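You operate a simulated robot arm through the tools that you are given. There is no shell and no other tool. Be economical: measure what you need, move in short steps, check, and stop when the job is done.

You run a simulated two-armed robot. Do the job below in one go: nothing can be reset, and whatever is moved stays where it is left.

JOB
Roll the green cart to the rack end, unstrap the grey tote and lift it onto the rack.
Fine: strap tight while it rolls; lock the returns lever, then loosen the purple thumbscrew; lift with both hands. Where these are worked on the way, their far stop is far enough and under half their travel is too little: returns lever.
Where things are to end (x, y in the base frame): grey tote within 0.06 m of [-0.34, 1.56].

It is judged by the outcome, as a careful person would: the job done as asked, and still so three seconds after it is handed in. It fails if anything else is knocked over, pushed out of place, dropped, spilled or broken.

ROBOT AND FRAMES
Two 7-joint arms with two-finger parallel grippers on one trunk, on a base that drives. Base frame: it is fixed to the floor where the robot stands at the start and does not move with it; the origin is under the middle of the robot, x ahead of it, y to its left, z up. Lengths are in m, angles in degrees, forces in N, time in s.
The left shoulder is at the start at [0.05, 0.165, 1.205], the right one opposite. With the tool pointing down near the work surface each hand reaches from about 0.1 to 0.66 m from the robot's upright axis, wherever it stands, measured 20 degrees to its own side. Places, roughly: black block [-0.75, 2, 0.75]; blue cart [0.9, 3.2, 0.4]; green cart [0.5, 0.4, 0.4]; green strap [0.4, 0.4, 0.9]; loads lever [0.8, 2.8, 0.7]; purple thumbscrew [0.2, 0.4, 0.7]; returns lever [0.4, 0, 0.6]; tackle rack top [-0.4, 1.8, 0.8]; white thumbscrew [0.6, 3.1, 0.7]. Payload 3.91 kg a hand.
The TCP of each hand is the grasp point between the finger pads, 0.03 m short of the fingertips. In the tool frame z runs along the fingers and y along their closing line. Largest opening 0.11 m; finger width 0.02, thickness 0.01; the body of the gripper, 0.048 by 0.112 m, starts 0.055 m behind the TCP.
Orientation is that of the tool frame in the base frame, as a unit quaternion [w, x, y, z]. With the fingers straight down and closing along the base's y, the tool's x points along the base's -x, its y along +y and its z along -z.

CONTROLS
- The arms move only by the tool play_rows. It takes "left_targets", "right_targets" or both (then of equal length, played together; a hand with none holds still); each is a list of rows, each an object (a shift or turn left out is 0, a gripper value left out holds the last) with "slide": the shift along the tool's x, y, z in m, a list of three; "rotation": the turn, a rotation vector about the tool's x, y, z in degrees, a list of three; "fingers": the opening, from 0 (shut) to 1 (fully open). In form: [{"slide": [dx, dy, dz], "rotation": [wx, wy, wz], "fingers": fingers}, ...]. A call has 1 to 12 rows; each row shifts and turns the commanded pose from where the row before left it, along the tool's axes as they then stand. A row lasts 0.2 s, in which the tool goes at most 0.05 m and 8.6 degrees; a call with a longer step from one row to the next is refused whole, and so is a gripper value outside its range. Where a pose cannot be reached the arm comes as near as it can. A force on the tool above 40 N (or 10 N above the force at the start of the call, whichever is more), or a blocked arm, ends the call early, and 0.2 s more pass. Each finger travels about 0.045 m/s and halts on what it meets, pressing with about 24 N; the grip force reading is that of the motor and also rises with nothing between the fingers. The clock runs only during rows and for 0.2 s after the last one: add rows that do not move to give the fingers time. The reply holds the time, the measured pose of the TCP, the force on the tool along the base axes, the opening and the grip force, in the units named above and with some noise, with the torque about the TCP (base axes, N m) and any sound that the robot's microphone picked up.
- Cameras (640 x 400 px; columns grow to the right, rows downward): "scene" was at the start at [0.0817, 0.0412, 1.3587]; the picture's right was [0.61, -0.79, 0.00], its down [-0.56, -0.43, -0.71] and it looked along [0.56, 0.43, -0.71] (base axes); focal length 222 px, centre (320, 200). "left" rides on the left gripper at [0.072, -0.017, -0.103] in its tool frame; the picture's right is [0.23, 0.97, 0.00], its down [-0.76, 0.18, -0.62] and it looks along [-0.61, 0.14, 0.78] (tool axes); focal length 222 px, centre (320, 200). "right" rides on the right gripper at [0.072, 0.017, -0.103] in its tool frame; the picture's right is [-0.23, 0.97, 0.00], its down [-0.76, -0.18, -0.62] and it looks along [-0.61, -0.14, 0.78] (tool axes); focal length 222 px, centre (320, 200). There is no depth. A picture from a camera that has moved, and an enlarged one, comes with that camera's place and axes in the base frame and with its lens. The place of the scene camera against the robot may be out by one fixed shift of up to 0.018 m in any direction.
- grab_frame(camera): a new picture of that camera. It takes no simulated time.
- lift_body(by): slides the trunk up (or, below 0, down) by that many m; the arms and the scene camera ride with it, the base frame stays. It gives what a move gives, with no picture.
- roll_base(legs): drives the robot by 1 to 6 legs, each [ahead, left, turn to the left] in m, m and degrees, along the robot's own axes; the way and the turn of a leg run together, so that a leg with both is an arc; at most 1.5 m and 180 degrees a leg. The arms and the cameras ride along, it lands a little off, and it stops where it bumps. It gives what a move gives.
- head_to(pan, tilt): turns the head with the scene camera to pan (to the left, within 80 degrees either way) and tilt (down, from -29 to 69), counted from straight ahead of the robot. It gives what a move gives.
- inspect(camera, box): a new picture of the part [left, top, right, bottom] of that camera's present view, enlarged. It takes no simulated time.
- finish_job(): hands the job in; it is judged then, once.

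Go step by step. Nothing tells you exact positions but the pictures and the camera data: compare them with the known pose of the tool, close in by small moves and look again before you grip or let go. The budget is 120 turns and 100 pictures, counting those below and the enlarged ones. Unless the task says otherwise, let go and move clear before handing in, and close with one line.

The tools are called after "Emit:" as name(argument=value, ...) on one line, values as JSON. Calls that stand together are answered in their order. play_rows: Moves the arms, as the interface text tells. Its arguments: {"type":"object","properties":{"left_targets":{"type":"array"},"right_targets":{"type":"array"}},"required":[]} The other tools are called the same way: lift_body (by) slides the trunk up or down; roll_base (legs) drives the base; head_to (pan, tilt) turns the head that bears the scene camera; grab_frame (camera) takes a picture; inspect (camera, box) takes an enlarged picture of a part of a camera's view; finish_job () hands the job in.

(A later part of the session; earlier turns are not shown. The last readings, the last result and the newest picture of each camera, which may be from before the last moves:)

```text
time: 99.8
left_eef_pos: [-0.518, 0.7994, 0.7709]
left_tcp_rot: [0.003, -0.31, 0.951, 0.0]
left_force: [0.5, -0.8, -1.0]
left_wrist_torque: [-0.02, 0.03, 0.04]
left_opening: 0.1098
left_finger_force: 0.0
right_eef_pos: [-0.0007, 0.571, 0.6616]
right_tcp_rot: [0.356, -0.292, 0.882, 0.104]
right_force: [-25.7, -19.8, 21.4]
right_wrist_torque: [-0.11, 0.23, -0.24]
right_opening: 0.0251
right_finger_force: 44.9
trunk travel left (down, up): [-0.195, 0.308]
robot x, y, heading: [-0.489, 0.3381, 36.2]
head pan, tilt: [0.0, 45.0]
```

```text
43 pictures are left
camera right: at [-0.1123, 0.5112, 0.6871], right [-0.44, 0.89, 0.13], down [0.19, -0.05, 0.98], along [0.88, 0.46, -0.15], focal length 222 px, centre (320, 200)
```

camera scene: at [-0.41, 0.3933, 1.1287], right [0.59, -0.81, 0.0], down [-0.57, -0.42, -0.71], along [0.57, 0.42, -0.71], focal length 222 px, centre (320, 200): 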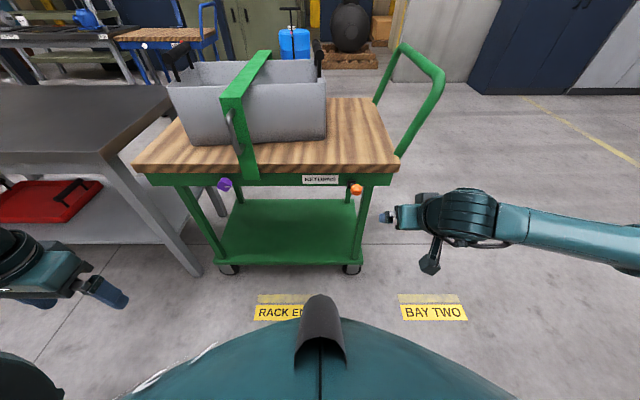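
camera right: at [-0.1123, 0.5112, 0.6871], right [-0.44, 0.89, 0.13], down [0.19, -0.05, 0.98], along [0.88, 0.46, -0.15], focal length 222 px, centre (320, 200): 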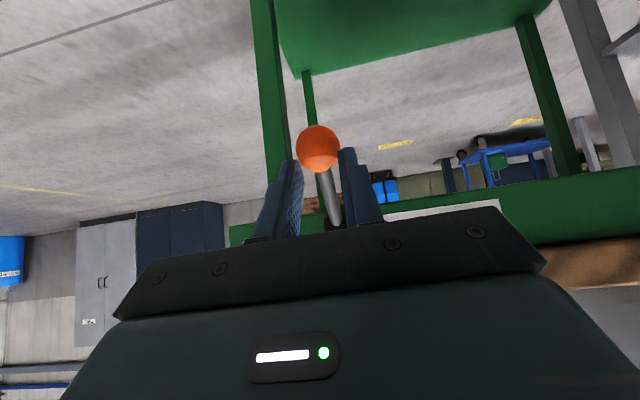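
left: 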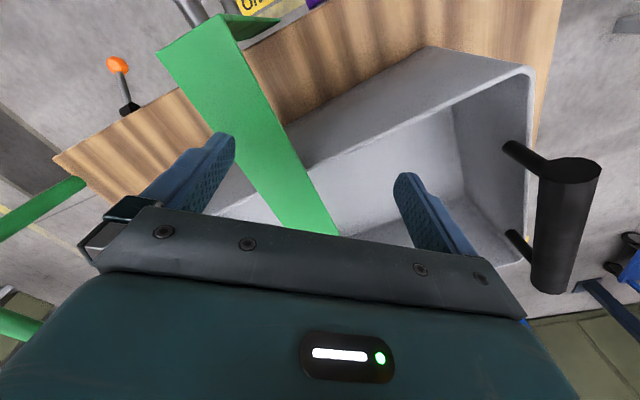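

Resistance of 39 N and the ball is back at its original spot (n 0.36, z 0.63), so the lever is locked. I retract, then set up the left hand for the purple thumbscrew, which needs a level tool, so I back off and lower the trunk.

Emit:
play_rows(right_targets=[{"slide": [0, 0, -0.04]}, {"slide": [0.02, 0, -0.04]}, {"slide": [0.02, 0, -0.04], "rotation": [0, 7, 0]}, {"rotation": [0, 7, 0]}, {"rotation": [0, 7, 0]}, {"rotation": [0, 7, 0]}, {"rotation": [0, 7, 0]}, {"rotation": [0, 7, 0]}])

Emit:
roll_base(legs=[[-0.12, 0.13, 0]])

Emit:
lift_body(by=-0.15)

Emit:
play_rows(left_targets=[{"rotation": [0, -8, 0]}, {"rotation": [0, -8, 0]}, {"rotation": [0, -8, 0]}, {"rotation": [0, -8, 0]}, {"rotation": [0, -8, 0]}, {"rotation": [0, -8, 0]}, {"rotation": [0, -8, 0]}, {"rotation": [0, -8, 0]}])

Emit:
head_to(pan=15, tilt=30)

Emit:
grab_frame(camera="scene")

Emit:
grab_frame(camera="left")

```text
time: 101.6
left_eef_pos: [-0.5162, 0.7992, 0.7708]
left_tcp_rot: [0.002, -0.311, 0.951, 0.0]
left_force: [0.0, 0.7, 0.9]
left_wrist_torque: [-0.01, -0.05, 0.03]
left_opening: 0.1101
left_finger_force: 0.1
right_eef_pos: [-0.0901, 0.507, 0.7197]
right_tcp_rot: [0.015, -0.307, 0.952, -0.009]
right_force: [0.1, -0.6, 0.9]
right_wrist_torque: [-0.02, -0.04, 0.04]
right_opening: 0.0198
right_finger_force: 0.1
trunk travel left (down, up): [-0.195, 0.308]
robot x, y, heading: [-0.4882, 0.3367, 36.1]
head pan, tilt: [0.0, 45.0]
```

```text
time: 103.4
left_eef_pos: [-0.6914, 0.8348, 0.77]
left_tcp_rot: [0.002, -0.31, 0.951, 0.0]
left_force: [-1.3, 0.8, 0.4]
left_wrist_torque: [0.0, 0.04, 0.03]
left_opening: 0.1102
left_finger_force: 0.1
right_eef_pos: [-0.2663, 0.5416, 0.7196]
right_tcp_rot: [0.016, -0.306, 0.952, -0.009]
right_force: [0.0, -0.7, -0.6]
right_wrist_torque: [-0.01, 0.02, 0.02]
right_opening: 0.0201
right_finger_force: 0.1
trunk travel left (down, up): [-0.195, 0.308]
robot x, y, heading: [-0.6636, 0.3689, 36.1]
head pan, tilt: [0.0, 45.0]
```

```text
time: 105.2
left_eef_pos: [-0.6914, 0.8356, 0.6201]
left_tcp_rot: [0.002, -0.311, 0.951, 0.001]
left_force: [-1.3, -1.1, 0.0]
left_wrist_torque: [-0.02, 0.02, 0.01]
left_opening: 0.11
left_finger_force: 0.1
right_eef_pos: [-0.267, 0.5416, 0.568]
right_tcp_rot: [0.015, -0.306, 0.952, -0.008]
right_force: [-0.4, -0.4, 0.0]
right_wrist_torque: [0.03, 0.0, 0.01]
right_opening: 0.0197
right_finger_force: 0.1
trunk travel left (down, up): [-0.045, 0.458]
robot x, y, heading: [-0.6648, 0.3689, 36.2]
head pan, tilt: [0.0, 45.0]
```

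```text
time: 107.0
left_eef_pos: [-0.6913, 0.8727, 0.614]
left_tcp_rot: [0.506, -0.262, 0.805, 0.165]
left_force: [0.3, -0.4, -0.5]
left_wrist_torque: [0.02, 0.0, -0.01]
left_opening: 0.11
left_finger_force: 0.0
left hand out of reach, approached as far as the arm can: row 2, 3, 4, 5
right_eef_pos: [-0.2658, 0.5422, 0.5687]
right_tcp_rot: [0.016, -0.306, 0.952, -0.009]
right_force: [0.0, 0.2, -0.4]
right_wrist_torque: [0.03, 0.04, 0.01]
right_opening: 0.0197
right_finger_force: 0.1
trunk travel left (down, up): [-0.045, 0.458]
robot x, y, heading: [-0.6616, 0.3714, 35.9]
head pan, tilt: [0.0, 45.0]
```

```text
time: 107.7
left_eef_pos: [-0.6908, 0.873, 0.6136]
left_tcp_rot: [0.505, -0.263, 0.806, 0.164]
left_force: [0.7, 0.4, 0.1]
left_wrist_torque: [0.01, 0.0, 0.01]
left_opening: 0.1099
left_finger_force: 0.0
right_eef_pos: [-0.266, 0.5419, 0.5689]
right_tcp_rot: [0.015, -0.306, 0.952, -0.009]
right_force: [0.0, 0.8, 1.0]
right_wrist_torque: [-0.01, -0.02, 0.0]
right_opening: 0.02
right_finger_force: 0.1
trunk travel left (down, up): [-0.045, 0.458]
robot x, y, heading: [-0.6631, 0.3735, 35.8]
head pan, tilt: [15.0, 30.0]
```

```text
42 pictures are left
camera scene: at [-0.595, 0.4508, 1.0013], right [0.78, -0.63, 0.0], down [-0.31, -0.39, -0.87], along [0.54, 0.67, -0.5], focal length 222 px, centre (320, 200)
```

scene: 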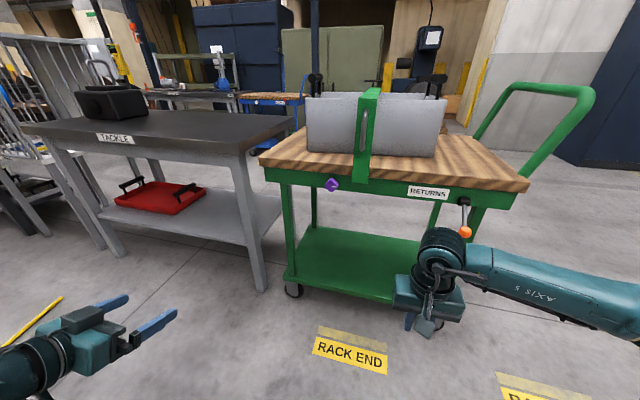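

```text
41 pictures are left
camera left: at [-0.7825, 0.7853, 0.5942], right [-0.65, 0.73, -0.21], down [-0.29, 0.01, 0.96], along [0.7, 0.69, 0.2], focal length 222 px, centre (320, 200)
```

left: 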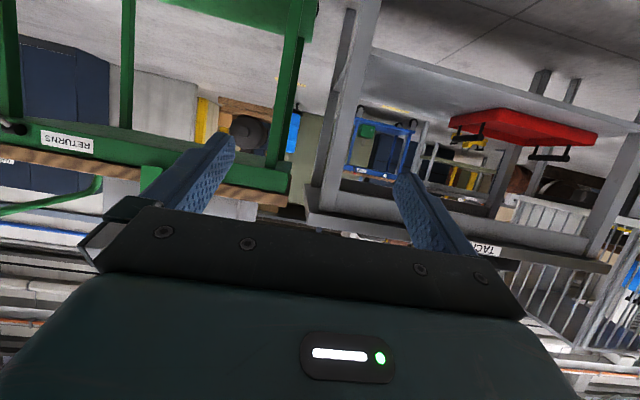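

The lever hangs down locked. Now I bring the left hand in front of the purple thumbscrew, levelling it as the arm extends.

Emit:
play_rows(left_targets=[{"slide": [0, -0.045, 0.02]}, {"slide": [0, -0.045, 0.02]}, {"slide": [0, -0.045, 0.02]}, {"slide": [0, -0.045, 0.02], "rotation": [0, -7, 0]}, {"slide": [0, -0.045, 0.02], "rotation": [0, -7, 0]}, {"slide": [0, -0.042, 0.02], "rotation": [0, -7, 0]}, {"slide": [-0.03, 0, 0.02], "rotation": [0, -5, 0]}, {"slide": [-0.03, 0, 0.02]}, {"slide": [-0.03, 0, 0.02]}])

Emit:
grab_frame(camera="left")

Emit:
inspect(camera="scene", box=[260, 80, 420, 240])

```text
time: 109.7
left_eef_pos: [-0.563, 0.9055, 0.6451]
left_tcp_rot: [0.54, -0.255, 0.783, 0.175]
left_force: [-0.6, -0.1, -0.6]
left_wrist_torque: [0.01, -0.02, -0.01]
left_opening: 0.11
left_finger_force: 0.1
left hand out of reach, approached as far as the arm can: row 1, 2, 3, 4, 5, 6
right_eef_pos: [-0.2669, 0.5418, 0.5688]
right_tcp_rot: [0.015, -0.307, 0.952, -0.008]
right_force: [0.3, 0.0, -0.3]
right_wrist_torque: [0.01, -0.02, 0.02]
right_opening: 0.0197
right_finger_force: 0.1
trunk travel left (down, up): [-0.045, 0.458]
robot x, y, heading: [-0.6606, 0.3742, 35.9]
head pan, tilt: [15.0, 30.0]
```

```text
40 pictures are left
camera left: at [-0.6506, 0.819, 0.6141], right [-0.64, 0.74, -0.21], down [-0.36, -0.04, 0.93], along [0.68, 0.67, 0.29], focal length 222 px, centre (320, 200)
```

left: 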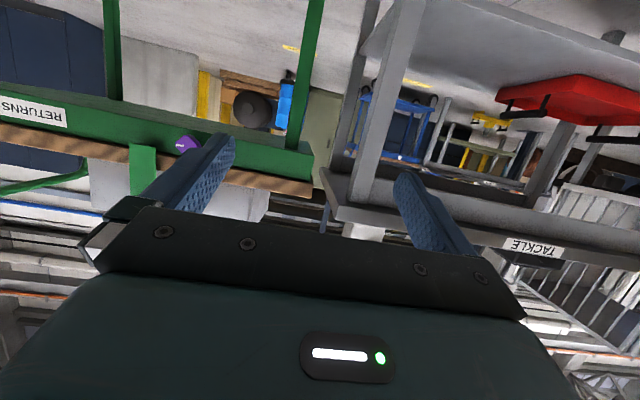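

```text
2.50 times, centred on (340, 160) of scene
camera zoom: at [-0.5951, 0.4508, 1.0013], right [0.78, -0.63, 0.0], down [-0.31, -0.39, -0.87], along [0.54, 0.67, -0.5], focal length 555 px, centre (270, 300)
```

zoom: 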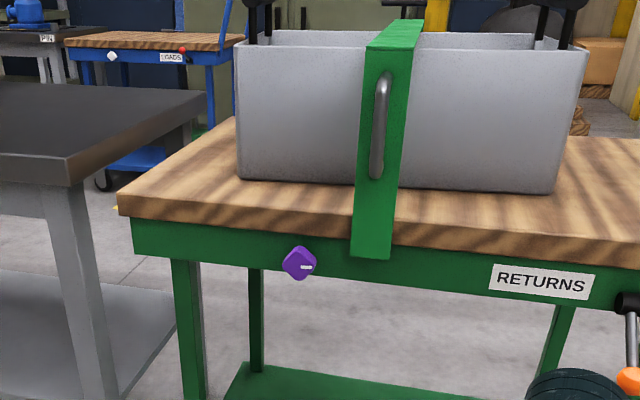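

Emit:
play_rows(left_targets=[{"slide": [-0.028, 0, 0.035]}, {"slide": [-0.028, 0, 0.035]}, {"slide": [-0.028, 0, 0.035]}, {"slide": [-0.028, 0, 0.035]}, {"rotation": [0, -7, 0]}, {"rotation": [0, -7, 0]}, {"rotation": [0, -7, 0]}])

```text
time: 111.3
left_eef_pos: [-0.4231, 1.0073, 0.7]
left_tcp_rot: [0.674, -0.22, 0.67, 0.219]
left_force: [0.1, 0.7, -0.3]
left_wrist_torque: [0.0, 0.0, -0.03]
left_opening: 0.1098
left_finger_force: 0.0
right_eef_pos: [-0.2674, 0.5419, 0.5695]
right_tcp_rot: [0.016, -0.307, 0.952, -0.009]
right_force: [-0.7, 0.0, 0.4]
right_wrist_torque: [0.02, 0.02, 0.01]
right_opening: 0.0196
right_finger_force: 0.0
trunk travel left (down, up): [-0.045, 0.458]
robot x, y, heading: [-0.6681, 0.3698, 36.1]
head pan, tilt: [15.0, 30.0]
```

Level tool reached with the arm extended. I slide it right to face the screw.

Emit:
play_rows(left_targets=[{"slide": [0, -0.042, 0]}, {"slide": [0, -0.042, 0]}, {"slide": [0, -0.042, 0]}, {"slide": [0, -0.042, 0]}, {"slide": [0, -0.042, 0]}])

Emit:
grab_frame(camera="left")

Emit:
grab_frame(camera="scene")

```text
time: 112.5
left_eef_pos: [-0.2978, 0.8362, 0.6985]
left_tcp_rot: [0.673, -0.22, 0.671, 0.22]
left_force: [0.6, -0.1, 0.3]
left_wrist_torque: [-0.01, 0.0, -0.01]
left_opening: 0.1099
left_finger_force: 0.1
right_eef_pos: [-0.2662, 0.5421, 0.5681]
right_tcp_rot: [0.015, -0.306, 0.952, -0.009]
right_force: [0.7, 0.7, -0.3]
right_wrist_torque: [0.02, -0.02, 0.0]
right_opening: 0.0199
right_finger_force: 0.1
trunk travel left (down, up): [-0.045, 0.458]
robot x, y, heading: [-0.663, 0.3701, 35.8]
head pan, tilt: [15.0, 30.0]
```

```text
38 pictures are left
camera left: at [-0.372, 0.7609, 0.6263], right [-0.57, 0.79, -0.23], down [-0.61, -0.23, 0.76], along [0.55, 0.58, 0.61], focal length 222 px, centre (320, 200)
```

left: 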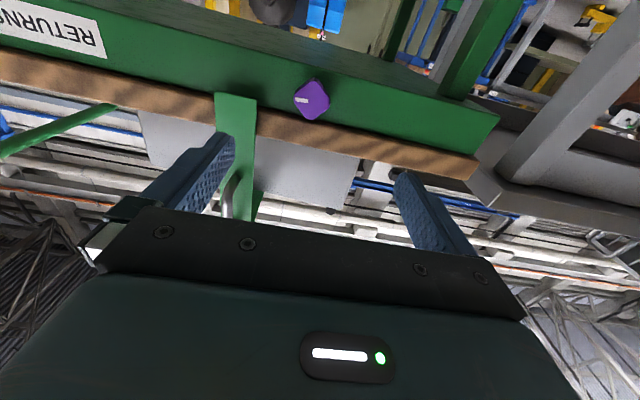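

```text
37 pictures are left
camera scene: at [-0.5952, 0.451, 1.0014], right [0.78, -0.63, 0.0], down [-0.31, -0.39, -0.87], along [0.54, 0.67, -0.5], focal length 222 px, centre (320, 200)
```

scene: 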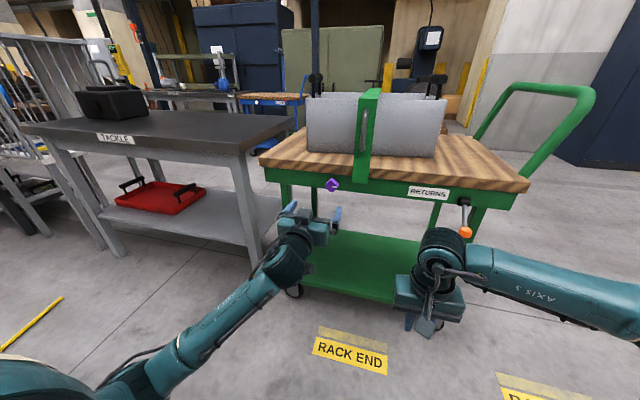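

Emit:
inspect(camera="left", box=[270, 60, 360, 140])

Emit:
inspect(camera="scene", box=[300, 160, 370, 220])

```text
5.00 times, centred on (315, 100) of left
camera zoom: at [-0.372, 0.7609, 0.6263], right [-0.57, 0.79, -0.23], down [-0.61, -0.23, 0.76], along [0.55, 0.58, 0.61], focal length 1111 px, centre (345, 700)
```

zoom: 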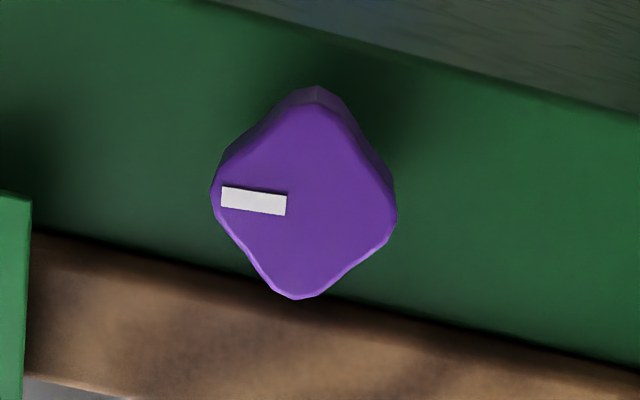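

```text
6.67 times, centred on (335, 190) of scene
camera zoom: at [-0.5952, 0.451, 1.0014], right [0.78, -0.63, 0.0], down [-0.31, -0.39, -0.87], along [0.54, 0.67, -0.5], focal length 1481 px, centre (220, 267)
```

zoom: 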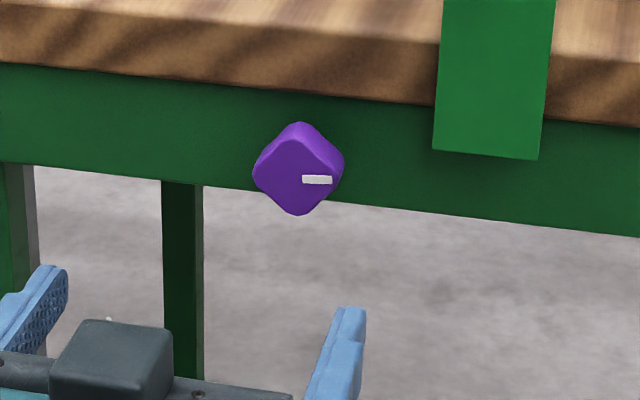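

The screw head is a rounded square standing on its corner, pointer to the right (3 o'clock). I align, roll the gripper 45° to take its flats, and approach.

Emit:
play_rows(left_targets=[{"slide": [0.0085, -0.0105, 0]}, {"rotation": [0, 0, 7.5]}, {"rotation": [0, 0, 7.5]}, {"rotation": [0, 0, 7.5]}, {"rotation": [0, 0, 7.5]}, {"rotation": [0, 0, 7.5]}, {"rotation": [0, 0, 7.5]}, {"slide": [0, 0, 0.03]}, {"slide": [0, 0, 0.03]}])

Emit:
grab_frame(camera="left")

```text
time: 114.5
left_eef_pos: [-0.2444, 0.8616, 0.6922]
left_tcp_rot: [0.538, 0.056, 0.704, 0.46]
left_force: [-0.3, 0.0, -0.2]
left_wrist_torque: [0.01, -0.01, 0.02]
left_opening: 0.11
left_finger_force: 0.2
right_eef_pos: [-0.2658, 0.5418, 0.5681]
right_tcp_rot: [0.016, -0.305, 0.952, -0.008]
right_force: [-0.2, -0.2, 0.3]
right_wrist_torque: [-0.01, -0.04, 0.03]
right_opening: 0.0196
right_finger_force: 0.0
trunk travel left (down, up): [-0.045, 0.458]
robot x, y, heading: [-0.6632, 0.37, 36.3]
head pan, tilt: [15.0, 30.0]
```

```text
34 pictures are left
camera left: at [-0.3498, 0.8329, 0.6284], right [-0.5, 0.69, 0.53], down [-0.26, -0.7, 0.66], along [0.82, 0.19, 0.53], focal length 222 px, centre (320, 200)
```

left: 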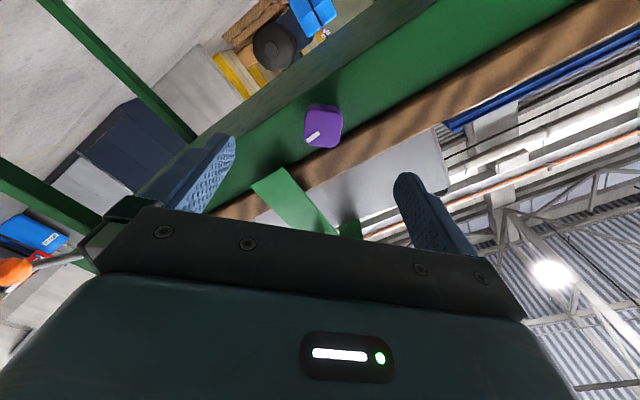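

Emit:
play_rows(left_targets=[{"fingers": 0.55, "slide": [0, 0.002, 0.02]}, {"fingers": 0.55}, {"fingers": 0.55}, {"slide": [0, 0, 0.025]}, {"slide": [0, 0, 0.025]}, {}])

Emit:
grab_frame(camera="left")

```text
time: 115.9
left_eef_pos: [-0.1893, 0.9053, 0.6923]
left_tcp_rot: [0.539, 0.054, 0.704, 0.46]
left_force: [0.9, -0.3, -0.4]
left_wrist_torque: [0.01, 0.0, -0.06]
left_opening: 0.0608
left_finger_force: 0.1
right_eef_pos: [-0.2654, 0.5413, 0.5691]
right_tcp_rot: [0.016, -0.306, 0.952, -0.009]
right_force: [0.3, -0.3, 0.6]
right_wrist_torque: [-0.01, 0.03, 0.0]
right_opening: 0.0196
right_finger_force: 0.1
trunk travel left (down, up): [-0.045, 0.458]
robot x, y, heading: [-0.6626, 0.3726, 35.9]
head pan, tilt: [15.0, 30.0]
```

```text
33 pictures are left
camera left: at [-0.2952, 0.8762, 0.6296], right [-0.5, 0.69, 0.53], down [-0.26, -0.7, 0.66], along [0.82, 0.19, 0.53], focal length 222 px, centre (320, 200)
```

left: 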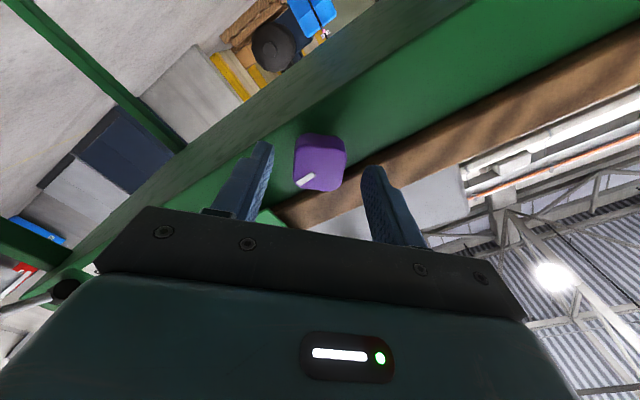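

Emit:
play_rows(left_targets=[{"slide": [0, 0, 0.018]}, {"fingers": 0.0}, {"fingers": 0.0}, {"fingers": 0}, {"fingers": 0}])

Emit:
grab_frame(camera="left")

```text
time: 117.1
left_eef_pos: [-0.1738, 0.916, 0.6925]
left_tcp_rot: [0.539, 0.054, 0.704, 0.46]
left_force: [1.5, 3.5, 1.6]
left_wrist_torque: [-0.04, 0.01, 0.04]
left_opening: 0.0345
left_finger_force: 45.2
right_eef_pos: [-0.2652, 0.5417, 0.5702]
right_tcp_rot: [0.017, -0.306, 0.952, -0.009]
right_force: [-0.2, 0.1, 0.3]
right_wrist_torque: [0.0, 0.02, -0.02]
right_opening: 0.02
right_finger_force: 0.1
trunk travel left (down, up): [-0.045, 0.458]
robot x, y, heading: [-0.6645, 0.3726, 36.1]
head pan, tilt: [15.0, 30.0]
```

```text
32 pictures are left
camera left: at [-0.2802, 0.8863, 0.6297], right [-0.5, 0.69, 0.53], down [-0.26, -0.7, 0.66], along [0.82, 0.19, 0.53], focal length 222 px, centre (320, 200)
```

left: 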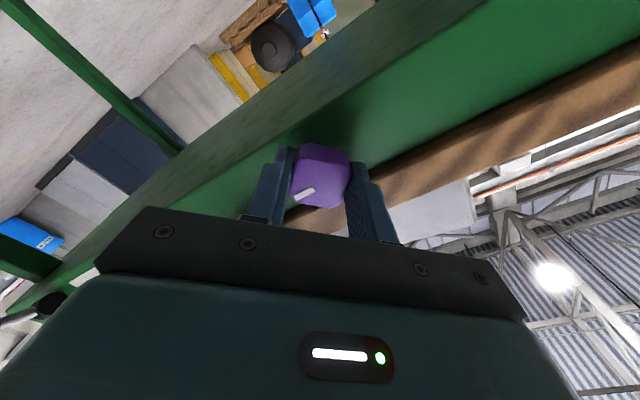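

Firm grip on the flats (0.0345 m, almost no side force). I turn it counter-clockwise as seen from the front, 90° in steps.

Emit:
play_rows(left_targets=[{"rotation": [0, 0, -8]}, {"rotation": [0, 0, -8]}, {"rotation": [0, 0, -8]}, {"rotation": [0, 0, -8]}])

Emit:
grab_frame(camera="left")

```text
time: 117.8
left_eef_pos: [-0.1737, 0.9165, 0.692]
left_tcp_rot: [0.602, -0.047, 0.703, 0.375]
left_force: [-1.0, -3.9, -2.5]
left_wrist_torque: [0.41, -0.54, 0.7]
left_opening: 0.0344
left_finger_force: 45.1
right_eef_pos: [-0.2662, 0.5415, 0.5691]
right_tcp_rot: [0.016, -0.306, 0.952, -0.01]
right_force: [-0.2, 0.2, 0.2]
right_wrist_torque: [0.02, -0.02, 0.03]
right_opening: 0.0199
right_finger_force: 0.0
trunk travel left (down, up): [-0.045, 0.458]
robot x, y, heading: [-0.6644, 0.3712, 36.1]
head pan, tilt: [15.0, 30.0]
stopped in row 3 (left hand): the force on the tool passed its limit at 48 N (the readings are from after the stop); the commanded pose is now the measured one
```

```text
31 pictures are left
camera left: at [-0.268, 0.8712, 0.6204], right [-0.56, 0.78, 0.26], down [-0.39, -0.53, 0.75], along [0.73, 0.32, 0.61], focal length 222 px, centre (320, 200)
```

left: 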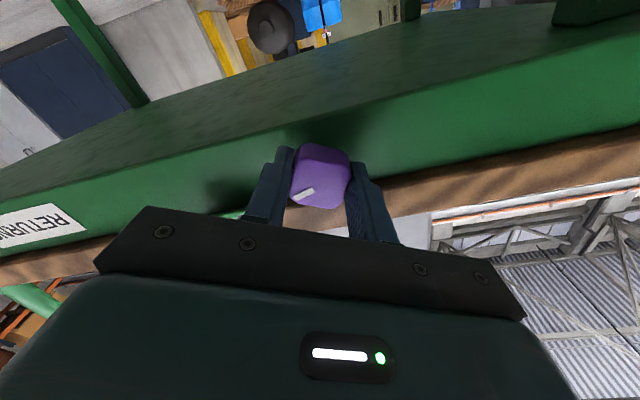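

The head turns with the hand. I continue in gentler steps.

Emit:
play_rows(left_targets=[{"rotation": [0, 0, -5]}, {"rotation": [0, 0, -5]}, {"rotation": [0, 0, -5]}, {"rotation": [0, 0, -5]}, {"rotation": [0, 0, -5]}, {"rotation": [0, 0, -5]}])

```text
time: 118.2
left_eef_pos: [-0.1737, 0.9152, 0.6926]
left_tcp_rot: [0.609, -0.054, 0.702, 0.364]
left_force: [-2.1, -6.0, -4.2]
left_wrist_torque: [0.51, -0.64, 0.78]
left_opening: 0.0347
left_finger_force: 45.0
right_eef_pos: [-0.2646, 0.5405, 0.5692]
right_tcp_rot: [0.017, -0.305, 0.952, -0.009]
right_force: [0.6, 0.1, 0.8]
right_wrist_torque: [-0.01, 0.0, -0.02]
right_opening: 0.0199
right_finger_force: 0.1
trunk travel left (down, up): [-0.045, 0.458]
robot x, y, heading: [-0.663, 0.3695, 35.8]
head pan, tilt: [15.0, 30.0]
stopped in row 1 (left hand): the force on the tool passed its limit at 65 N (the readings are from after the stop); the commanded pose is now the measured one
```

Emit:
inspect(camera="scene", box=[290, 150, 370, 210])

Emit:
inspect(camera="left", box=[230, 110, 420, 230])

```text
6.67 times, centred on (330, 180) of scene
camera zoom: at [-0.5956, 0.4498, 1.0014], right [0.78, -0.63, 0.0], down [-0.31, -0.39, -0.87], along [0.55, 0.67, -0.5], focal length 1481 px, centre (253, 333)
```

zoom: 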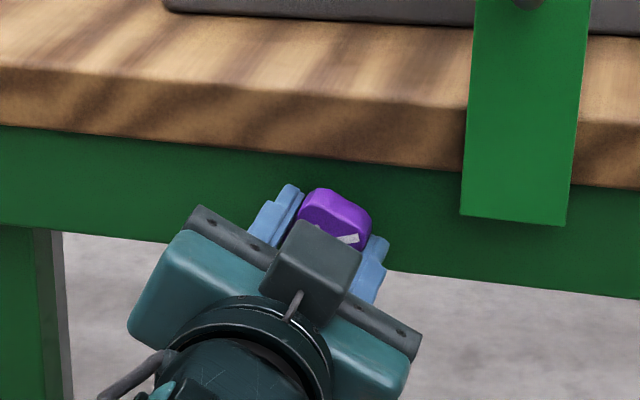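

```text
3.33 times, centred on (325, 170) of left
camera zoom: at [-0.2668, 0.8704, 0.6197], right [-0.56, 0.79, 0.23], down [-0.41, -0.51, 0.76], along [0.72, 0.33, 0.61], focal length 740 px, centre (303, 300)
```

zoom: 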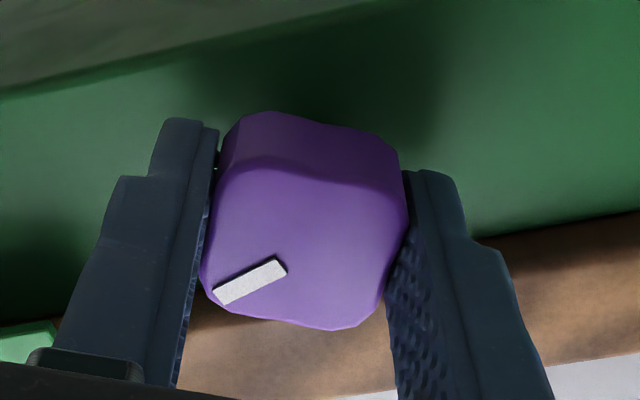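

The pointer has moved about 20° counter-clockwise, so the direction works. I try smaller increments to see where the load comes from.

Emit:
play_rows(left_targets=[{"rotation": [0, 0, -2.5]}, {}, {"rotation": [0, 0, -2.5]}, {}])

```text
time: 118.6
left_eef_pos: [-0.173, 0.9166, 0.6916]
left_tcp_rot: [0.615, -0.061, 0.701, 0.356]
left_force: [-1.7, -7.3, -3.3]
left_wrist_torque: [0.41, -0.52, 0.83]
left_opening: 0.0349
left_finger_force: 44.8
right_eef_pos: [-0.264, 0.5386, 0.5691]
right_tcp_rot: [0.016, -0.304, 0.952, -0.009]
right_force: [0.3, 0.0, 0.4]
right_wrist_torque: [-0.01, 0.0, -0.02]
right_opening: 0.0197
right_finger_force: 0.1
trunk travel left (down, up): [-0.045, 0.458]
robot x, y, heading: [-0.6627, 0.3708, 36.0]
head pan, tilt: [15.0, 30.0]
stopped in row 2 (left hand): the force on the tool passed its limit at 49 N (the readings are from after the stop); the commanded pose is now the measured one
```

I release and re-grip here to shed the stress, then continue.

Emit:
play_rows(left_targets=[{"fingers": 0.5}, {"fingers": 0.5}, {"fingers": 0.5}])

Emit:
inspect(camera="left", box=[230, 110, 420, 230])

```text
time: 119.4
left_eef_pos: [-0.1735, 0.9181, 0.6935]
left_tcp_rot: [0.614, -0.061, 0.701, 0.356]
left_force: [0.2, 0.6, -0.1]
left_wrist_torque: [-0.02, 0.05, 0.02]
left_opening: 0.0548
left_finger_force: 0.0
right_eef_pos: [-0.2661, 0.5387, 0.5692]
right_tcp_rot: [0.016, -0.305, 0.952, -0.011]
right_force: [0.6, -0.4, 0.1]
right_wrist_torque: [0.0, 0.01, -0.01]
right_opening: 0.0195
right_finger_force: 0.0
trunk travel left (down, up): [-0.045, 0.458]
robot x, y, heading: [-0.6625, 0.3691, 35.9]
head pan, tilt: [15.0, 30.0]
```

```text
3.33 times, centred on (325, 170) of left
camera zoom: at [-0.2661, 0.8701, 0.6192], right [-0.56, 0.8, 0.21], down [-0.42, -0.49, 0.76], along [0.71, 0.34, 0.62], focal length 740 px, centre (303, 300)
```

zoom: 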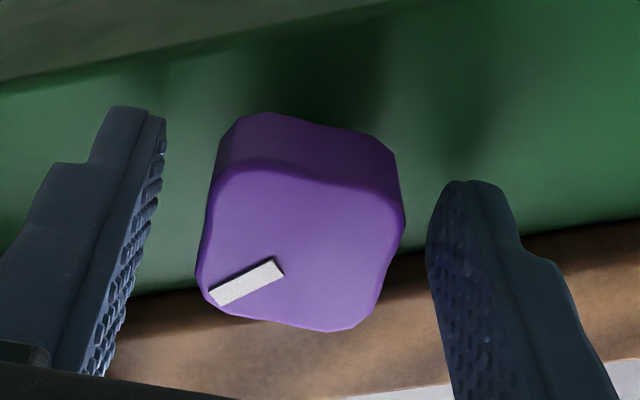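

Alignment is good, so a fingertip may be rubbing the frame. I back out 7 mm, re-grip and turn.

Emit:
play_rows(left_targets=[{"slide": [0, 0, -0.007]}, {"fingers": 0}, {"fingers": 0}, {"fingers": 0}, {"rotation": [0, 0, -4]}, {"rotation": [0, 0, -4]}, {"rotation": [0, 0, -4]}, {"rotation": [0, 0, -4]}, {"rotation": [0, 0, -4]}])

```text
time: 120.6
left_eef_pos: [-0.177, 0.9118, 0.6948]
left_tcp_rot: [0.62, -0.066, 0.7, 0.348]
left_force: [2.6, -6.5, -3.0]
left_wrist_torque: [-0.25, 0.28, 1.07]
left_opening: 0.035
left_finger_force: 44.7
right_eef_pos: [-0.2649, 0.5379, 0.5686]
right_tcp_rot: [0.016, -0.304, 0.952, -0.009]
right_force: [0.6, -0.6, 0.5]
right_wrist_torque: [0.04, -0.05, 0.02]
right_opening: 0.0199
right_finger_force: 0.1
trunk travel left (down, up): [-0.045, 0.458]
robot x, y, heading: [-0.6652, 0.3711, 35.7]
head pan, tilt: [15.0, 30.0]
stopped in row 5 (left hand): the force on the tool passed its limit at 49 N (the readings are from after the stop); the commanded pose is now the measured one
```

Still stopping after about 1°. I re-grip and read the forces, then test a small turn back to compare the resistance.

Emit:
play_rows(left_targets=[{"fingers": 0.5}, {"fingers": 0.5}, {"fingers": 0}, {"fingers": 0}, {"fingers": 0}])

Emit:
play_rows(left_targets=[{"rotation": [0, 0, 4]}, {"rotation": [0, 0, 4]}, {}])

```text
time: 121.8
left_eef_pos: [-0.1774, 0.9146, 0.6962]
left_tcp_rot: [0.621, -0.066, 0.7, 0.348]
left_force: [3.6, -6.3, -0.5]
left_wrist_torque: [-0.01, -0.03, 0.8]
left_opening: 0.0348
left_finger_force: 44.8
right_eef_pos: [-0.2644, 0.5375, 0.5695]
right_tcp_rot: [0.016, -0.304, 0.952, -0.011]
right_force: [-0.1, -0.8, -0.1]
right_wrist_torque: [0.02, 0.04, 0.01]
right_opening: 0.0198
right_finger_force: 0.0
trunk travel left (down, up): [-0.045, 0.458]
robot x, y, heading: [-0.6633, 0.3723, 35.8]
head pan, tilt: [15.0, 30.0]
```

```text
time: 122.6
left_eef_pos: [-0.1768, 0.9112, 0.6941]
left_tcp_rot: [0.594, -0.018, 0.703, 0.39]
left_force: [5.0, 7.7, 4.4]
left_wrist_torque: [-0.31, 0.35, 1.61]
left_opening: 0.0345
left_finger_force: 44.8
right_eef_pos: [-0.2638, 0.5382, 0.5688]
right_tcp_rot: [0.016, -0.303, 0.953, -0.01]
right_force: [0.8, -0.2, 0.0]
right_wrist_torque: [0.01, 0.02, -0.02]
right_opening: 0.0202
right_finger_force: 0.0
trunk travel left (down, up): [-0.045, 0.458]
robot x, y, heading: [-0.6628, 0.3714, 35.9]
head pan, tilt: [15.0, 30.0]
```

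Turning back is easy while counter-clockwise is blocked. I test whether my own wrist is the blocker by rotating the open hand in place.

Emit:
play_rows(left_targets=[{"fingers": 0.7}, {"fingers": 0.7}, {"fingers": 0.7}, {"slide": [0, 0, -0.04]}, {"rotation": [0, 0, -8]}, {"rotation": [0, 0, -8]}, {"rotation": [0, 0, -8]}, {"rotation": [0, 0, -8]}, {"rotation": [0, 0, -8]}])

Emit:
grab_frame(camera="left")

```text
time: 124.4
left_eef_pos: [-0.2487, 0.9474, 0.6925]
left_tcp_rot: [0.654, -0.188, 0.674, 0.286]
left_force: [0.1, 0.4, 0.3]
left_wrist_torque: [0.01, 0.02, 0.02]
left_opening: 0.077
left_finger_force: 0.1
right_eef_pos: [-0.2649, 0.5379, 0.5688]
right_tcp_rot: [0.016, -0.303, 0.953, -0.01]
right_force: [0.0, 0.2, 0.6]
right_wrist_torque: [-0.02, -0.01, 0.05]
right_opening: 0.0198
right_finger_force: 0.1
trunk travel left (down, up): [-0.045, 0.458]
robot x, y, heading: [-0.6659, 0.3739, 35.7]
head pan, tilt: [15.0, 30.0]
stopped in row 9 (left hand): the arm was blocked; the commanded pose is now the measured one
```

```text
27 pictures are left
camera left: at [-0.3231, 0.8776, 0.616], right [-0.63, 0.77, -0.09], down [-0.54, -0.35, 0.77], along [0.56, 0.53, 0.64], focal length 222 px, centre (320, 200)
```

left: 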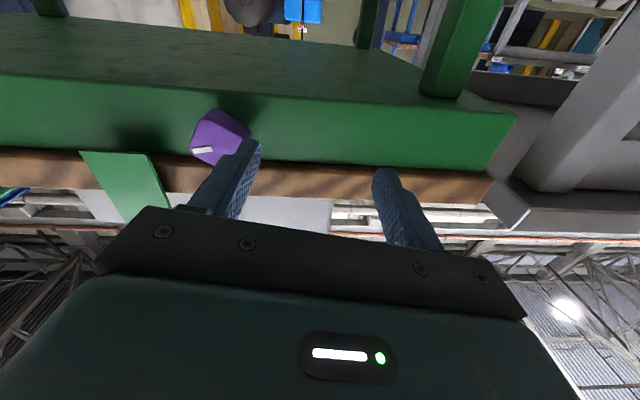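

The arm itself was blocked: I'm too near full stretch. I pull the hand back, drive 0.12 m closer, and re-align.

Emit:
play_rows(left_targets=[{"slide": [0, 0, -0.045]}, {"slide": [0, 0, -0.045]}, {"slide": [0, 0, -0.045]}, {"slide": [0, 0, -0.03]}])

Emit:
roll_base(legs=[[0.12, 0, 0]])

Emit:
play_rows(left_targets=[{"slide": [0, -0.035, 0]}, {"slide": [0, -0.035, 0]}, {"rotation": [0, 0, 8]}, {"rotation": [0, 0, 8]}, {"rotation": [0, 0, 8]}])

Emit:
grab_frame(camera="left")

```text
time: 125.4
left_eef_pos: [-0.3792, 0.8608, 0.6927]
left_tcp_rot: [0.652, -0.179, 0.67, 0.306]
left_force: [0.9, 0.0, -0.3]
left_wrist_torque: [0.02, 0.0, 0.0]
left_opening: 0.077
left_finger_force: 0.1
right_eef_pos: [-0.265, 0.5393, 0.5682]
right_tcp_rot: [0.015, -0.303, 0.953, -0.014]
right_force: [-0.3, -0.3, 0.0]
right_wrist_torque: [-0.02, 0.0, -0.03]
right_opening: 0.02
right_finger_force: 0.1
trunk travel left (down, up): [-0.045, 0.458]
robot x, y, heading: [-0.6656, 0.3656, 36.0]
head pan, tilt: [15.0, 30.0]
```

```text
time: 126.7
left_eef_pos: [-0.2854, 0.9287, 0.6907]
left_tcp_rot: [0.651, -0.179, 0.672, 0.305]
left_force: [0.3, 0.4, 0.1]
left_wrist_torque: [0.01, 0.0, 0.04]
left_opening: 0.0771
left_finger_force: 0.0
right_eef_pos: [-0.1705, 0.6091, 0.5681]
right_tcp_rot: [0.015, -0.304, 0.953, -0.015]
right_force: [0.6, 0.6, 0.7]
right_wrist_torque: [0.02, 0.03, 0.01]
right_opening: 0.0196
right_finger_force: 0.0
trunk travel left (down, up): [-0.045, 0.458]
robot x, y, heading: [-0.5689, 0.4392, 35.9]
head pan, tilt: [15.0, 30.0]
```

```text
time: 127.2
left_eef_pos: [-0.2768, 0.9256, 0.6955]
left_tcp_rot: [0.627, -0.11, 0.663, 0.394]
left_force: [-0.6, 0.2, 0.3]
left_wrist_torque: [-0.01, 0.01, 0.0]
left_opening: 0.0768
left_finger_force: 0.0
right_eef_pos: [-0.1688, 0.6068, 0.5684]
right_tcp_rot: [0.016, -0.304, 0.952, -0.011]
right_force: [-0.2, 0.0, 0.0]
right_wrist_torque: [-0.01, -0.02, 0.02]
right_opening: 0.0197
right_finger_force: 0.1
trunk travel left (down, up): [-0.045, 0.458]
robot x, y, heading: [-0.5671, 0.4376, 36.0]
head pan, tilt: [15.0, 30.0]
stopped in row 2 (left hand): the arm was blocked; the commanded pose is now the measured one
```

```text
26 pictures are left
camera left: at [-0.3571, 0.8705, 0.6125], right [-0.67, 0.73, 0.17], down [-0.43, -0.56, 0.71], along [0.61, 0.4, 0.69], focal length 222 px, centre (320, 200)
```

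left: 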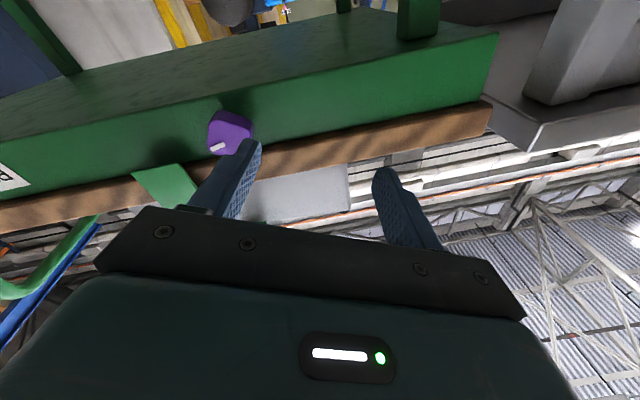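

The elbow is cramped by the trunk. I shift the base right 0.1 m so the screw lies further to the left side.

Emit:
roll_base(legs=[[-0.02, -0.11, 0]])

Emit:
play_rows(left_targets=[{"rotation": [0, 0, 4]}, {"rotation": [0, 0, 4]}, {"rotation": [0, 5, 0]}, {}])

Emit:
grab_frame(camera="left")

Emit:
grab_frame(camera="scene")

```text
time: 128.8
left_eef_pos: [-0.2303, 0.8287, 0.691]
left_tcp_rot: [0.623, -0.11, 0.666, 0.395]
left_force: [-0.6, -1.0, -0.5]
left_wrist_torque: [0.0, 0.02, 0.01]
left_opening: 0.0771
left_finger_force: 0.0
right_eef_pos: [-0.1227, 0.5091, 0.5691]
right_tcp_rot: [0.017, -0.305, 0.952, -0.01]
right_force: [-0.2, -0.3, 0.2]
right_wrist_torque: [0.01, -0.02, 0.02]
right_opening: 0.0198
right_finger_force: 0.0
trunk travel left (down, up): [-0.045, 0.458]
robot x, y, heading: [-0.5237, 0.3427, 36.0]
head pan, tilt: [15.0, 30.0]
```

```text
time: 129.8
left_eef_pos: [-0.2331, 0.8313, 0.6899]
left_tcp_rot: [0.562, -0.083, 0.698, 0.436]
left_force: [-0.3, 0.9, 0.7]
left_wrist_torque: [0.01, 0.0, -0.03]
left_opening: 0.077
left_finger_force: 0.0
right_eef_pos: [-0.1229, 0.51, 0.5694]
right_tcp_rot: [0.017, -0.305, 0.952, -0.011]
right_force: [-0.5, -0.3, 0.1]
right_wrist_torque: [0.0, -0.01, 0.02]
right_opening: 0.0196
right_finger_force: 0.1
trunk travel left (down, up): [-0.045, 0.458]
robot x, y, heading: [-0.5188, 0.34, 35.9]
head pan, tilt: [15.0, 30.0]
```

```text
25 pictures are left
camera left: at [-0.3217, 0.7743, 0.6179], right [-0.67, 0.67, 0.31], down [-0.28, -0.62, 0.74], along [0.69, 0.41, 0.6], focal length 222 px, centre (320, 200)
```

left: 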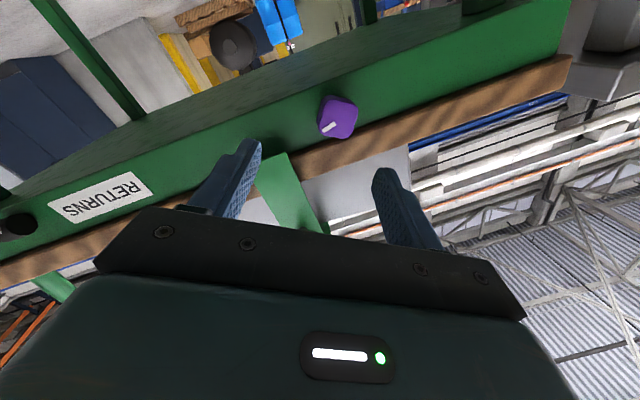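

```text
24 pictures are left
camera scene: at [-0.454, 0.4209, 1.0011], right [0.78, -0.63, 0.0], down [-0.31, -0.39, -0.87], along [0.55, 0.67, -0.5], focal length 222 px, centre (320, 200)
```

scene: 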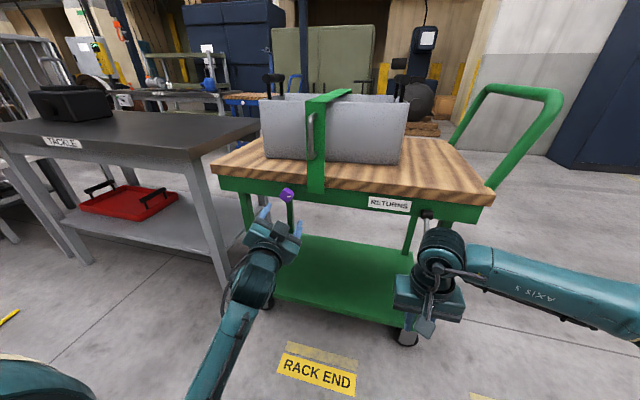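

The tool is yawed 8° off; I square it to the screw, shift 0.033 m left and approach.

Emit:
play_rows(left_targets=[{"rotation": [3.6, -2.15, 0]}, {"rotation": [3.6, -2.15, 0]}, {"slide": [0.0085, 0.0141, 0], "fingers": 0.6}, {"slide": [0.0085, 0.0141, 0.02], "fingers": 0.6}, {"slide": [0, 0, 0.02]}, {}])

Emit:
grab_frame(camera="left")

```text
time: 131.2
left_eef_pos: [-0.216, 0.8769, 0.6931]
left_tcp_rot: [0.594, -0.031, 0.702, 0.392]
left_force: [-0.9, -0.3, -0.2]
left_wrist_torque: [0.02, 0.04, -0.03]
left_opening: 0.066
left_finger_force: 0.1
right_eef_pos: [-0.1217, 0.5071, 0.5681]
right_tcp_rot: [0.015, -0.305, 0.952, -0.009]
right_force: [-0.4, -0.5, 0.1]
right_wrist_torque: [0.0, 0.01, -0.04]
right_opening: 0.0199
right_finger_force: 0.2
trunk travel left (down, up): [-0.045, 0.458]
robot x, y, heading: [-0.5193, 0.3386, 35.9]
head pan, tilt: [15.0, 30.0]
```

```text
23 pictures are left
camera left: at [-0.3117, 0.8346, 0.6206], right [-0.56, 0.77, 0.31], down [-0.37, -0.56, 0.74], along [0.74, 0.3, 0.6], focal length 222 px, centre (320, 200)
```

left: 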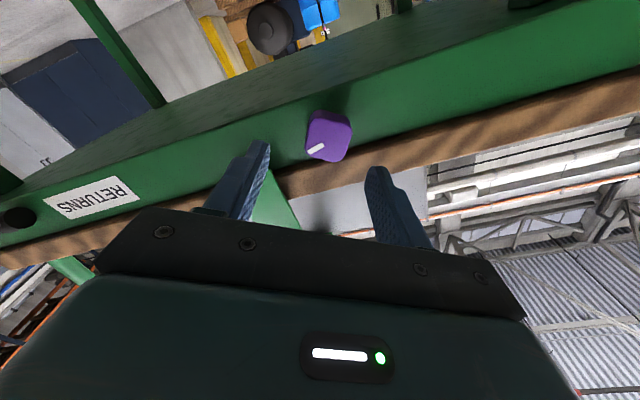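

Emit:
play_rows(left_targets=[{"slide": [0.006, 0.0045, 0.02]}, {"slide": [0, 0, 0.03]}, {"fingers": 0}, {"fingers": 0}, {"fingers": 0}, {"fingers": 0}])

Emit:
play_rows(left_targets=[{"rotation": [0, 0, -6]}, {"rotation": [0, 0, -6]}, {"rotation": [0, 0, -6]}, {"rotation": [0, 0, -6]}, {"rotation": [0, 0, -6]}, {"rotation": [0, 0, -6]}])

```text
time: 132.6
left_eef_pos: [-0.1815, 0.9124, 0.6898]
left_tcp_rot: [0.593, -0.032, 0.702, 0.393]
left_force: [1.9, 10.9, 3.8]
left_wrist_torque: [-0.05, 0.06, -0.17]
left_opening: 0.0347
left_finger_force: 44.8
right_eef_pos: [-0.122, 0.5086, 0.5683]
right_tcp_rot: [0.015, -0.304, 0.953, -0.01]
right_force: [0.3, -0.1, 0.3]
right_wrist_torque: [0.01, 0.0, -0.02]
right_opening: 0.0196
right_finger_force: 0.1
trunk travel left (down, up): [-0.045, 0.458]
robot x, y, heading: [-0.5212, 0.3387, 35.9]
head pan, tilt: [15.0, 30.0]
```

```text
time: 134.0
left_eef_pos: [-0.1795, 0.9108, 0.689]
left_tcp_rot: [0.686, -0.246, 0.658, 0.187]
left_force: [-10.9, -22.0, -5.7]
left_wrist_torque: [0.59, -0.7, 0.51]
left_opening: 0.0347
left_finger_force: 45.3
right_eef_pos: [-0.1229, 0.5077, 0.5697]
right_tcp_rot: [0.015, -0.305, 0.952, -0.009]
right_force: [0.4, -0.3, 0.4]
right_wrist_torque: [-0.02, -0.03, -0.02]
right_opening: 0.0199
right_finger_force: 0.1
trunk travel left (down, up): [-0.045, 0.458]
robot x, y, heading: [-0.5206, 0.3382, 35.7]
head pan, tilt: [15.0, 30.0]
```

It turned a full 36° without trouble. I keep turning the same way.

Emit:
play_rows(left_targets=[{"rotation": [0, 0, -6]}, {"rotation": [0, 0, -6]}, {"rotation": [0, 0, -6]}, {"rotation": [0, 0, -6]}, {"rotation": [0, 0, -6]}, {"rotation": [0, 0, -6]}])

Emit:
inspect(camera="scene", box=[250, 80, 350, 210])

```text
time: 135.0
left_eef_pos: [-0.1787, 0.9109, 0.6911]
left_tcp_rot: [0.709, -0.354, 0.607, 0.061]
left_force: [-2.1, -3.7, 4.7]
left_wrist_torque: [-0.43, 0.65, 0.9]
left_opening: 0.0348
left_finger_force: 44.5
right_eef_pos: [-0.1216, 0.508, 0.57]
right_tcp_rot: [0.016, -0.304, 0.952, -0.009]
right_force: [0.1, 0.1, 0.0]
right_wrist_torque: [0.01, 0.0, -0.01]
right_opening: 0.0202
right_finger_force: 0.1
trunk travel left (down, up): [-0.045, 0.458]
robot x, y, heading: [-0.5232, 0.3399, 35.7]
head pan, tilt: [15.0, 30.0]
stopped in row 4 (left hand): the force on the tool passed its limit at 42 N (the readings are from after the stop); the commanded pose is now the measured one
```

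```text
3.08 times, centred on (300, 145) of scene
camera zoom: at [-0.4522, 0.4183, 1.0018], right [0.77, -0.63, 0.0], down [-0.32, -0.39, -0.87], along [0.55, 0.67, -0.5], focal length 683 px, centre (382, 369)
```

zoom: 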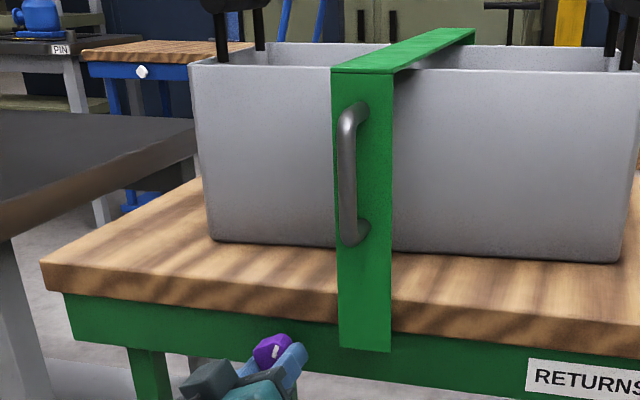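

About 56° more done (pointer now nearly up). I re-grip to shed side load and carry on.

Emit:
play_rows(left_targets=[{"fingers": 0.5}, {"fingers": 0.5}, {"fingers": 0}, {"fingers": 0}, {"fingers": 0}, {"rotation": [0, 0, -6]}, {"rotation": [0, 0, -6]}, {"rotation": [0, 0, -6]}, {"rotation": [0, 0, -6]}, {"rotation": [0, 0, -6]}])

```text
time: 136.5
left_eef_pos: [-0.1777, 0.9093, 0.6903]
left_tcp_rot: [0.71, -0.377, 0.594, 0.024]
left_force: [-2.3, -2.8, 5.4]
left_wrist_torque: [-0.35, 0.51, 1.11]
left_opening: 0.0351
left_finger_force: 45.2
right_eef_pos: [-0.1205, 0.5066, 0.5707]
right_tcp_rot: [0.016, -0.302, 0.953, -0.01]
right_force: [-0.1, -0.8, -0.2]
right_wrist_torque: [-0.01, -0.03, 0.03]
right_opening: 0.0197
right_finger_force: 0.0
trunk travel left (down, up): [-0.045, 0.458]
robot x, y, heading: [-0.5208, 0.3373, 35.7]
head pan, tilt: [15.0, 30.0]
stopped in row 7 (left hand): the force on the tool passed its limit at 44 N (the readings are from after the stop); the commanded pose is now the measured one
```

I ratchet: open, back off, roll back 85°, and take the next pair of flats.

Emit:
play_rows(left_targets=[{"fingers": 0.7}, {"fingers": 0.7}, {"slide": [0, 0, -0.045]}, {"rotation": [0, 0, 8.5]}, {"rotation": [0, 0, 8.5]}, {"rotation": [0, 0, 8.5]}, {"rotation": [0, 0, 8.5]}, {"rotation": [0, 0, 8.5]}, {"rotation": [0, 0, 8.5]}, {"rotation": [0, 0, 8.5]}, {"rotation": [0, 0, 8.5]}, {"rotation": [0, 0, 8.5]}])

Emit:
play_rows(left_targets=[{"rotation": [0, 0, 8.5]}, {"rotation": [0, 0, 4.5]}])

Emit:
grab_frame(camera="left")

```text
time: 139.1
left_eef_pos: [-0.2122, 0.8836, 0.689]
left_tcp_rot: [0.544, 0.071, 0.701, 0.456]
left_force: [-0.2, -0.1, -1.2]
left_wrist_torque: [0.0, 0.0, -0.03]
left_opening: 0.077
left_finger_force: 0.1
right_eef_pos: [-0.1203, 0.5064, 0.5691]
right_tcp_rot: [0.016, -0.301, 0.953, -0.01]
right_force: [-0.1, -0.5, 0.1]
right_wrist_torque: [-0.02, 0.03, -0.03]
right_opening: 0.02
right_finger_force: 0.0
trunk travel left (down, up): [-0.045, 0.458]
robot x, y, heading: [-0.5213, 0.3421, 35.4]
head pan, tilt: [15.0, 30.0]
```

```text
time: 139.7
left_eef_pos: [-0.2136, 0.884, 0.688]
left_tcp_rot: [0.489, 0.151, 0.688, 0.515]
left_force: [0.3, 0.5, 0.5]
left_wrist_torque: [-0.01, 0.01, 0.0]
left_opening: 0.0771
left_finger_force: 0.0
right_eef_pos: [-0.1207, 0.5053, 0.569]
right_tcp_rot: [0.016, -0.303, 0.953, -0.011]
right_force: [0.4, -0.7, 0.0]
right_wrist_torque: [0.0, -0.01, 0.0]
right_opening: 0.0198
right_finger_force: 0.1
trunk travel left (down, up): [-0.045, 0.458]
robot x, y, heading: [-0.5206, 0.3389, 35.5]
head pan, tilt: [15.0, 30.0]
```

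```text
21 pictures are left
camera left: at [-0.3274, 0.8692, 0.6359], right [-0.4, 0.57, 0.71], down [-0.2, -0.82, 0.54], along [0.89, 0.07, 0.44], focal length 222 px, centre (320, 200)
```

left: 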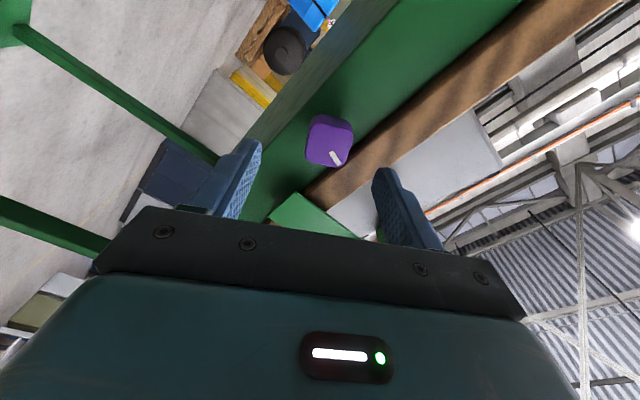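

Emit:
play_rows(left_targets=[{"rotation": [-1, 1.7, 0], "slide": [0.0015, 0.0033, 0], "fingers": 0.55}, {"fingers": 0.55, "slide": [0, 0, 0.02]}, {"slide": [0, 0, 0.026]}, {"fingers": 0}, {"fingers": 0}, {"fingers": 0}, {"fingers": 0}])

Emit:
play_rows(left_targets=[{"rotation": [0, 0, -6]}, {"rotation": [0, 0, -6]}, {"rotation": [0, 0, -6]}, {"rotation": [0, 0, -6]}, {"rotation": [0, 0, -6]}, {"rotation": [0, 0, -6]}, {"rotation": [0, 0, -6]}, {"rotation": [0, 0, -6]}, {"rotation": [0, 0, -6]}, {"rotation": [0, 0, -6]}, {"rotation": [0, 0, -6]}, {"rotation": [0, 0, -6]}])

```text
time: 141.3
left_eef_pos: [-0.1784, 0.9133, 0.6927]
left_tcp_rot: [0.48, 0.137, 0.69, 0.524]
left_force: [4.4, 15.4, 11.8]
left_wrist_torque: [-0.36, 0.41, -0.33]
left_opening: 0.0347
left_finger_force: 45.0
right_eef_pos: [-0.1203, 0.5059, 0.57]
right_tcp_rot: [0.016, -0.303, 0.953, -0.01]
right_force: [1.0, 0.4, 0.3]
right_wrist_torque: [0.01, 0.0, -0.03]
right_opening: 0.0197
right_finger_force: 0.2
trunk travel left (down, up): [-0.045, 0.458]
robot x, y, heading: [-0.5154, 0.3418, 35.6]
head pan, tilt: [15.0, 30.0]
```

```text
time: 143.9
left_eef_pos: [-0.177, 0.9125, 0.6922]
left_tcp_rot: [0.696, -0.296, 0.639, 0.139]
left_force: [4.6, 7.3, 2.5]
left_wrist_torque: [0.68, -0.84, 1.01]
left_opening: 0.0347
left_finger_force: 45.1
right_eef_pos: [-0.1196, 0.5052, 0.568]
right_tcp_rot: [0.015, -0.302, 0.953, -0.01]
right_force: [0.0, 0.3, 1.2]
right_wrist_torque: [0.0, 0.0, 0.01]
right_opening: 0.02
right_finger_force: 0.0
trunk travel left (down, up): [-0.045, 0.458]
robot x, y, heading: [-0.5232, 0.341, 35.4]
head pan, tilt: [15.0, 30.0]
```

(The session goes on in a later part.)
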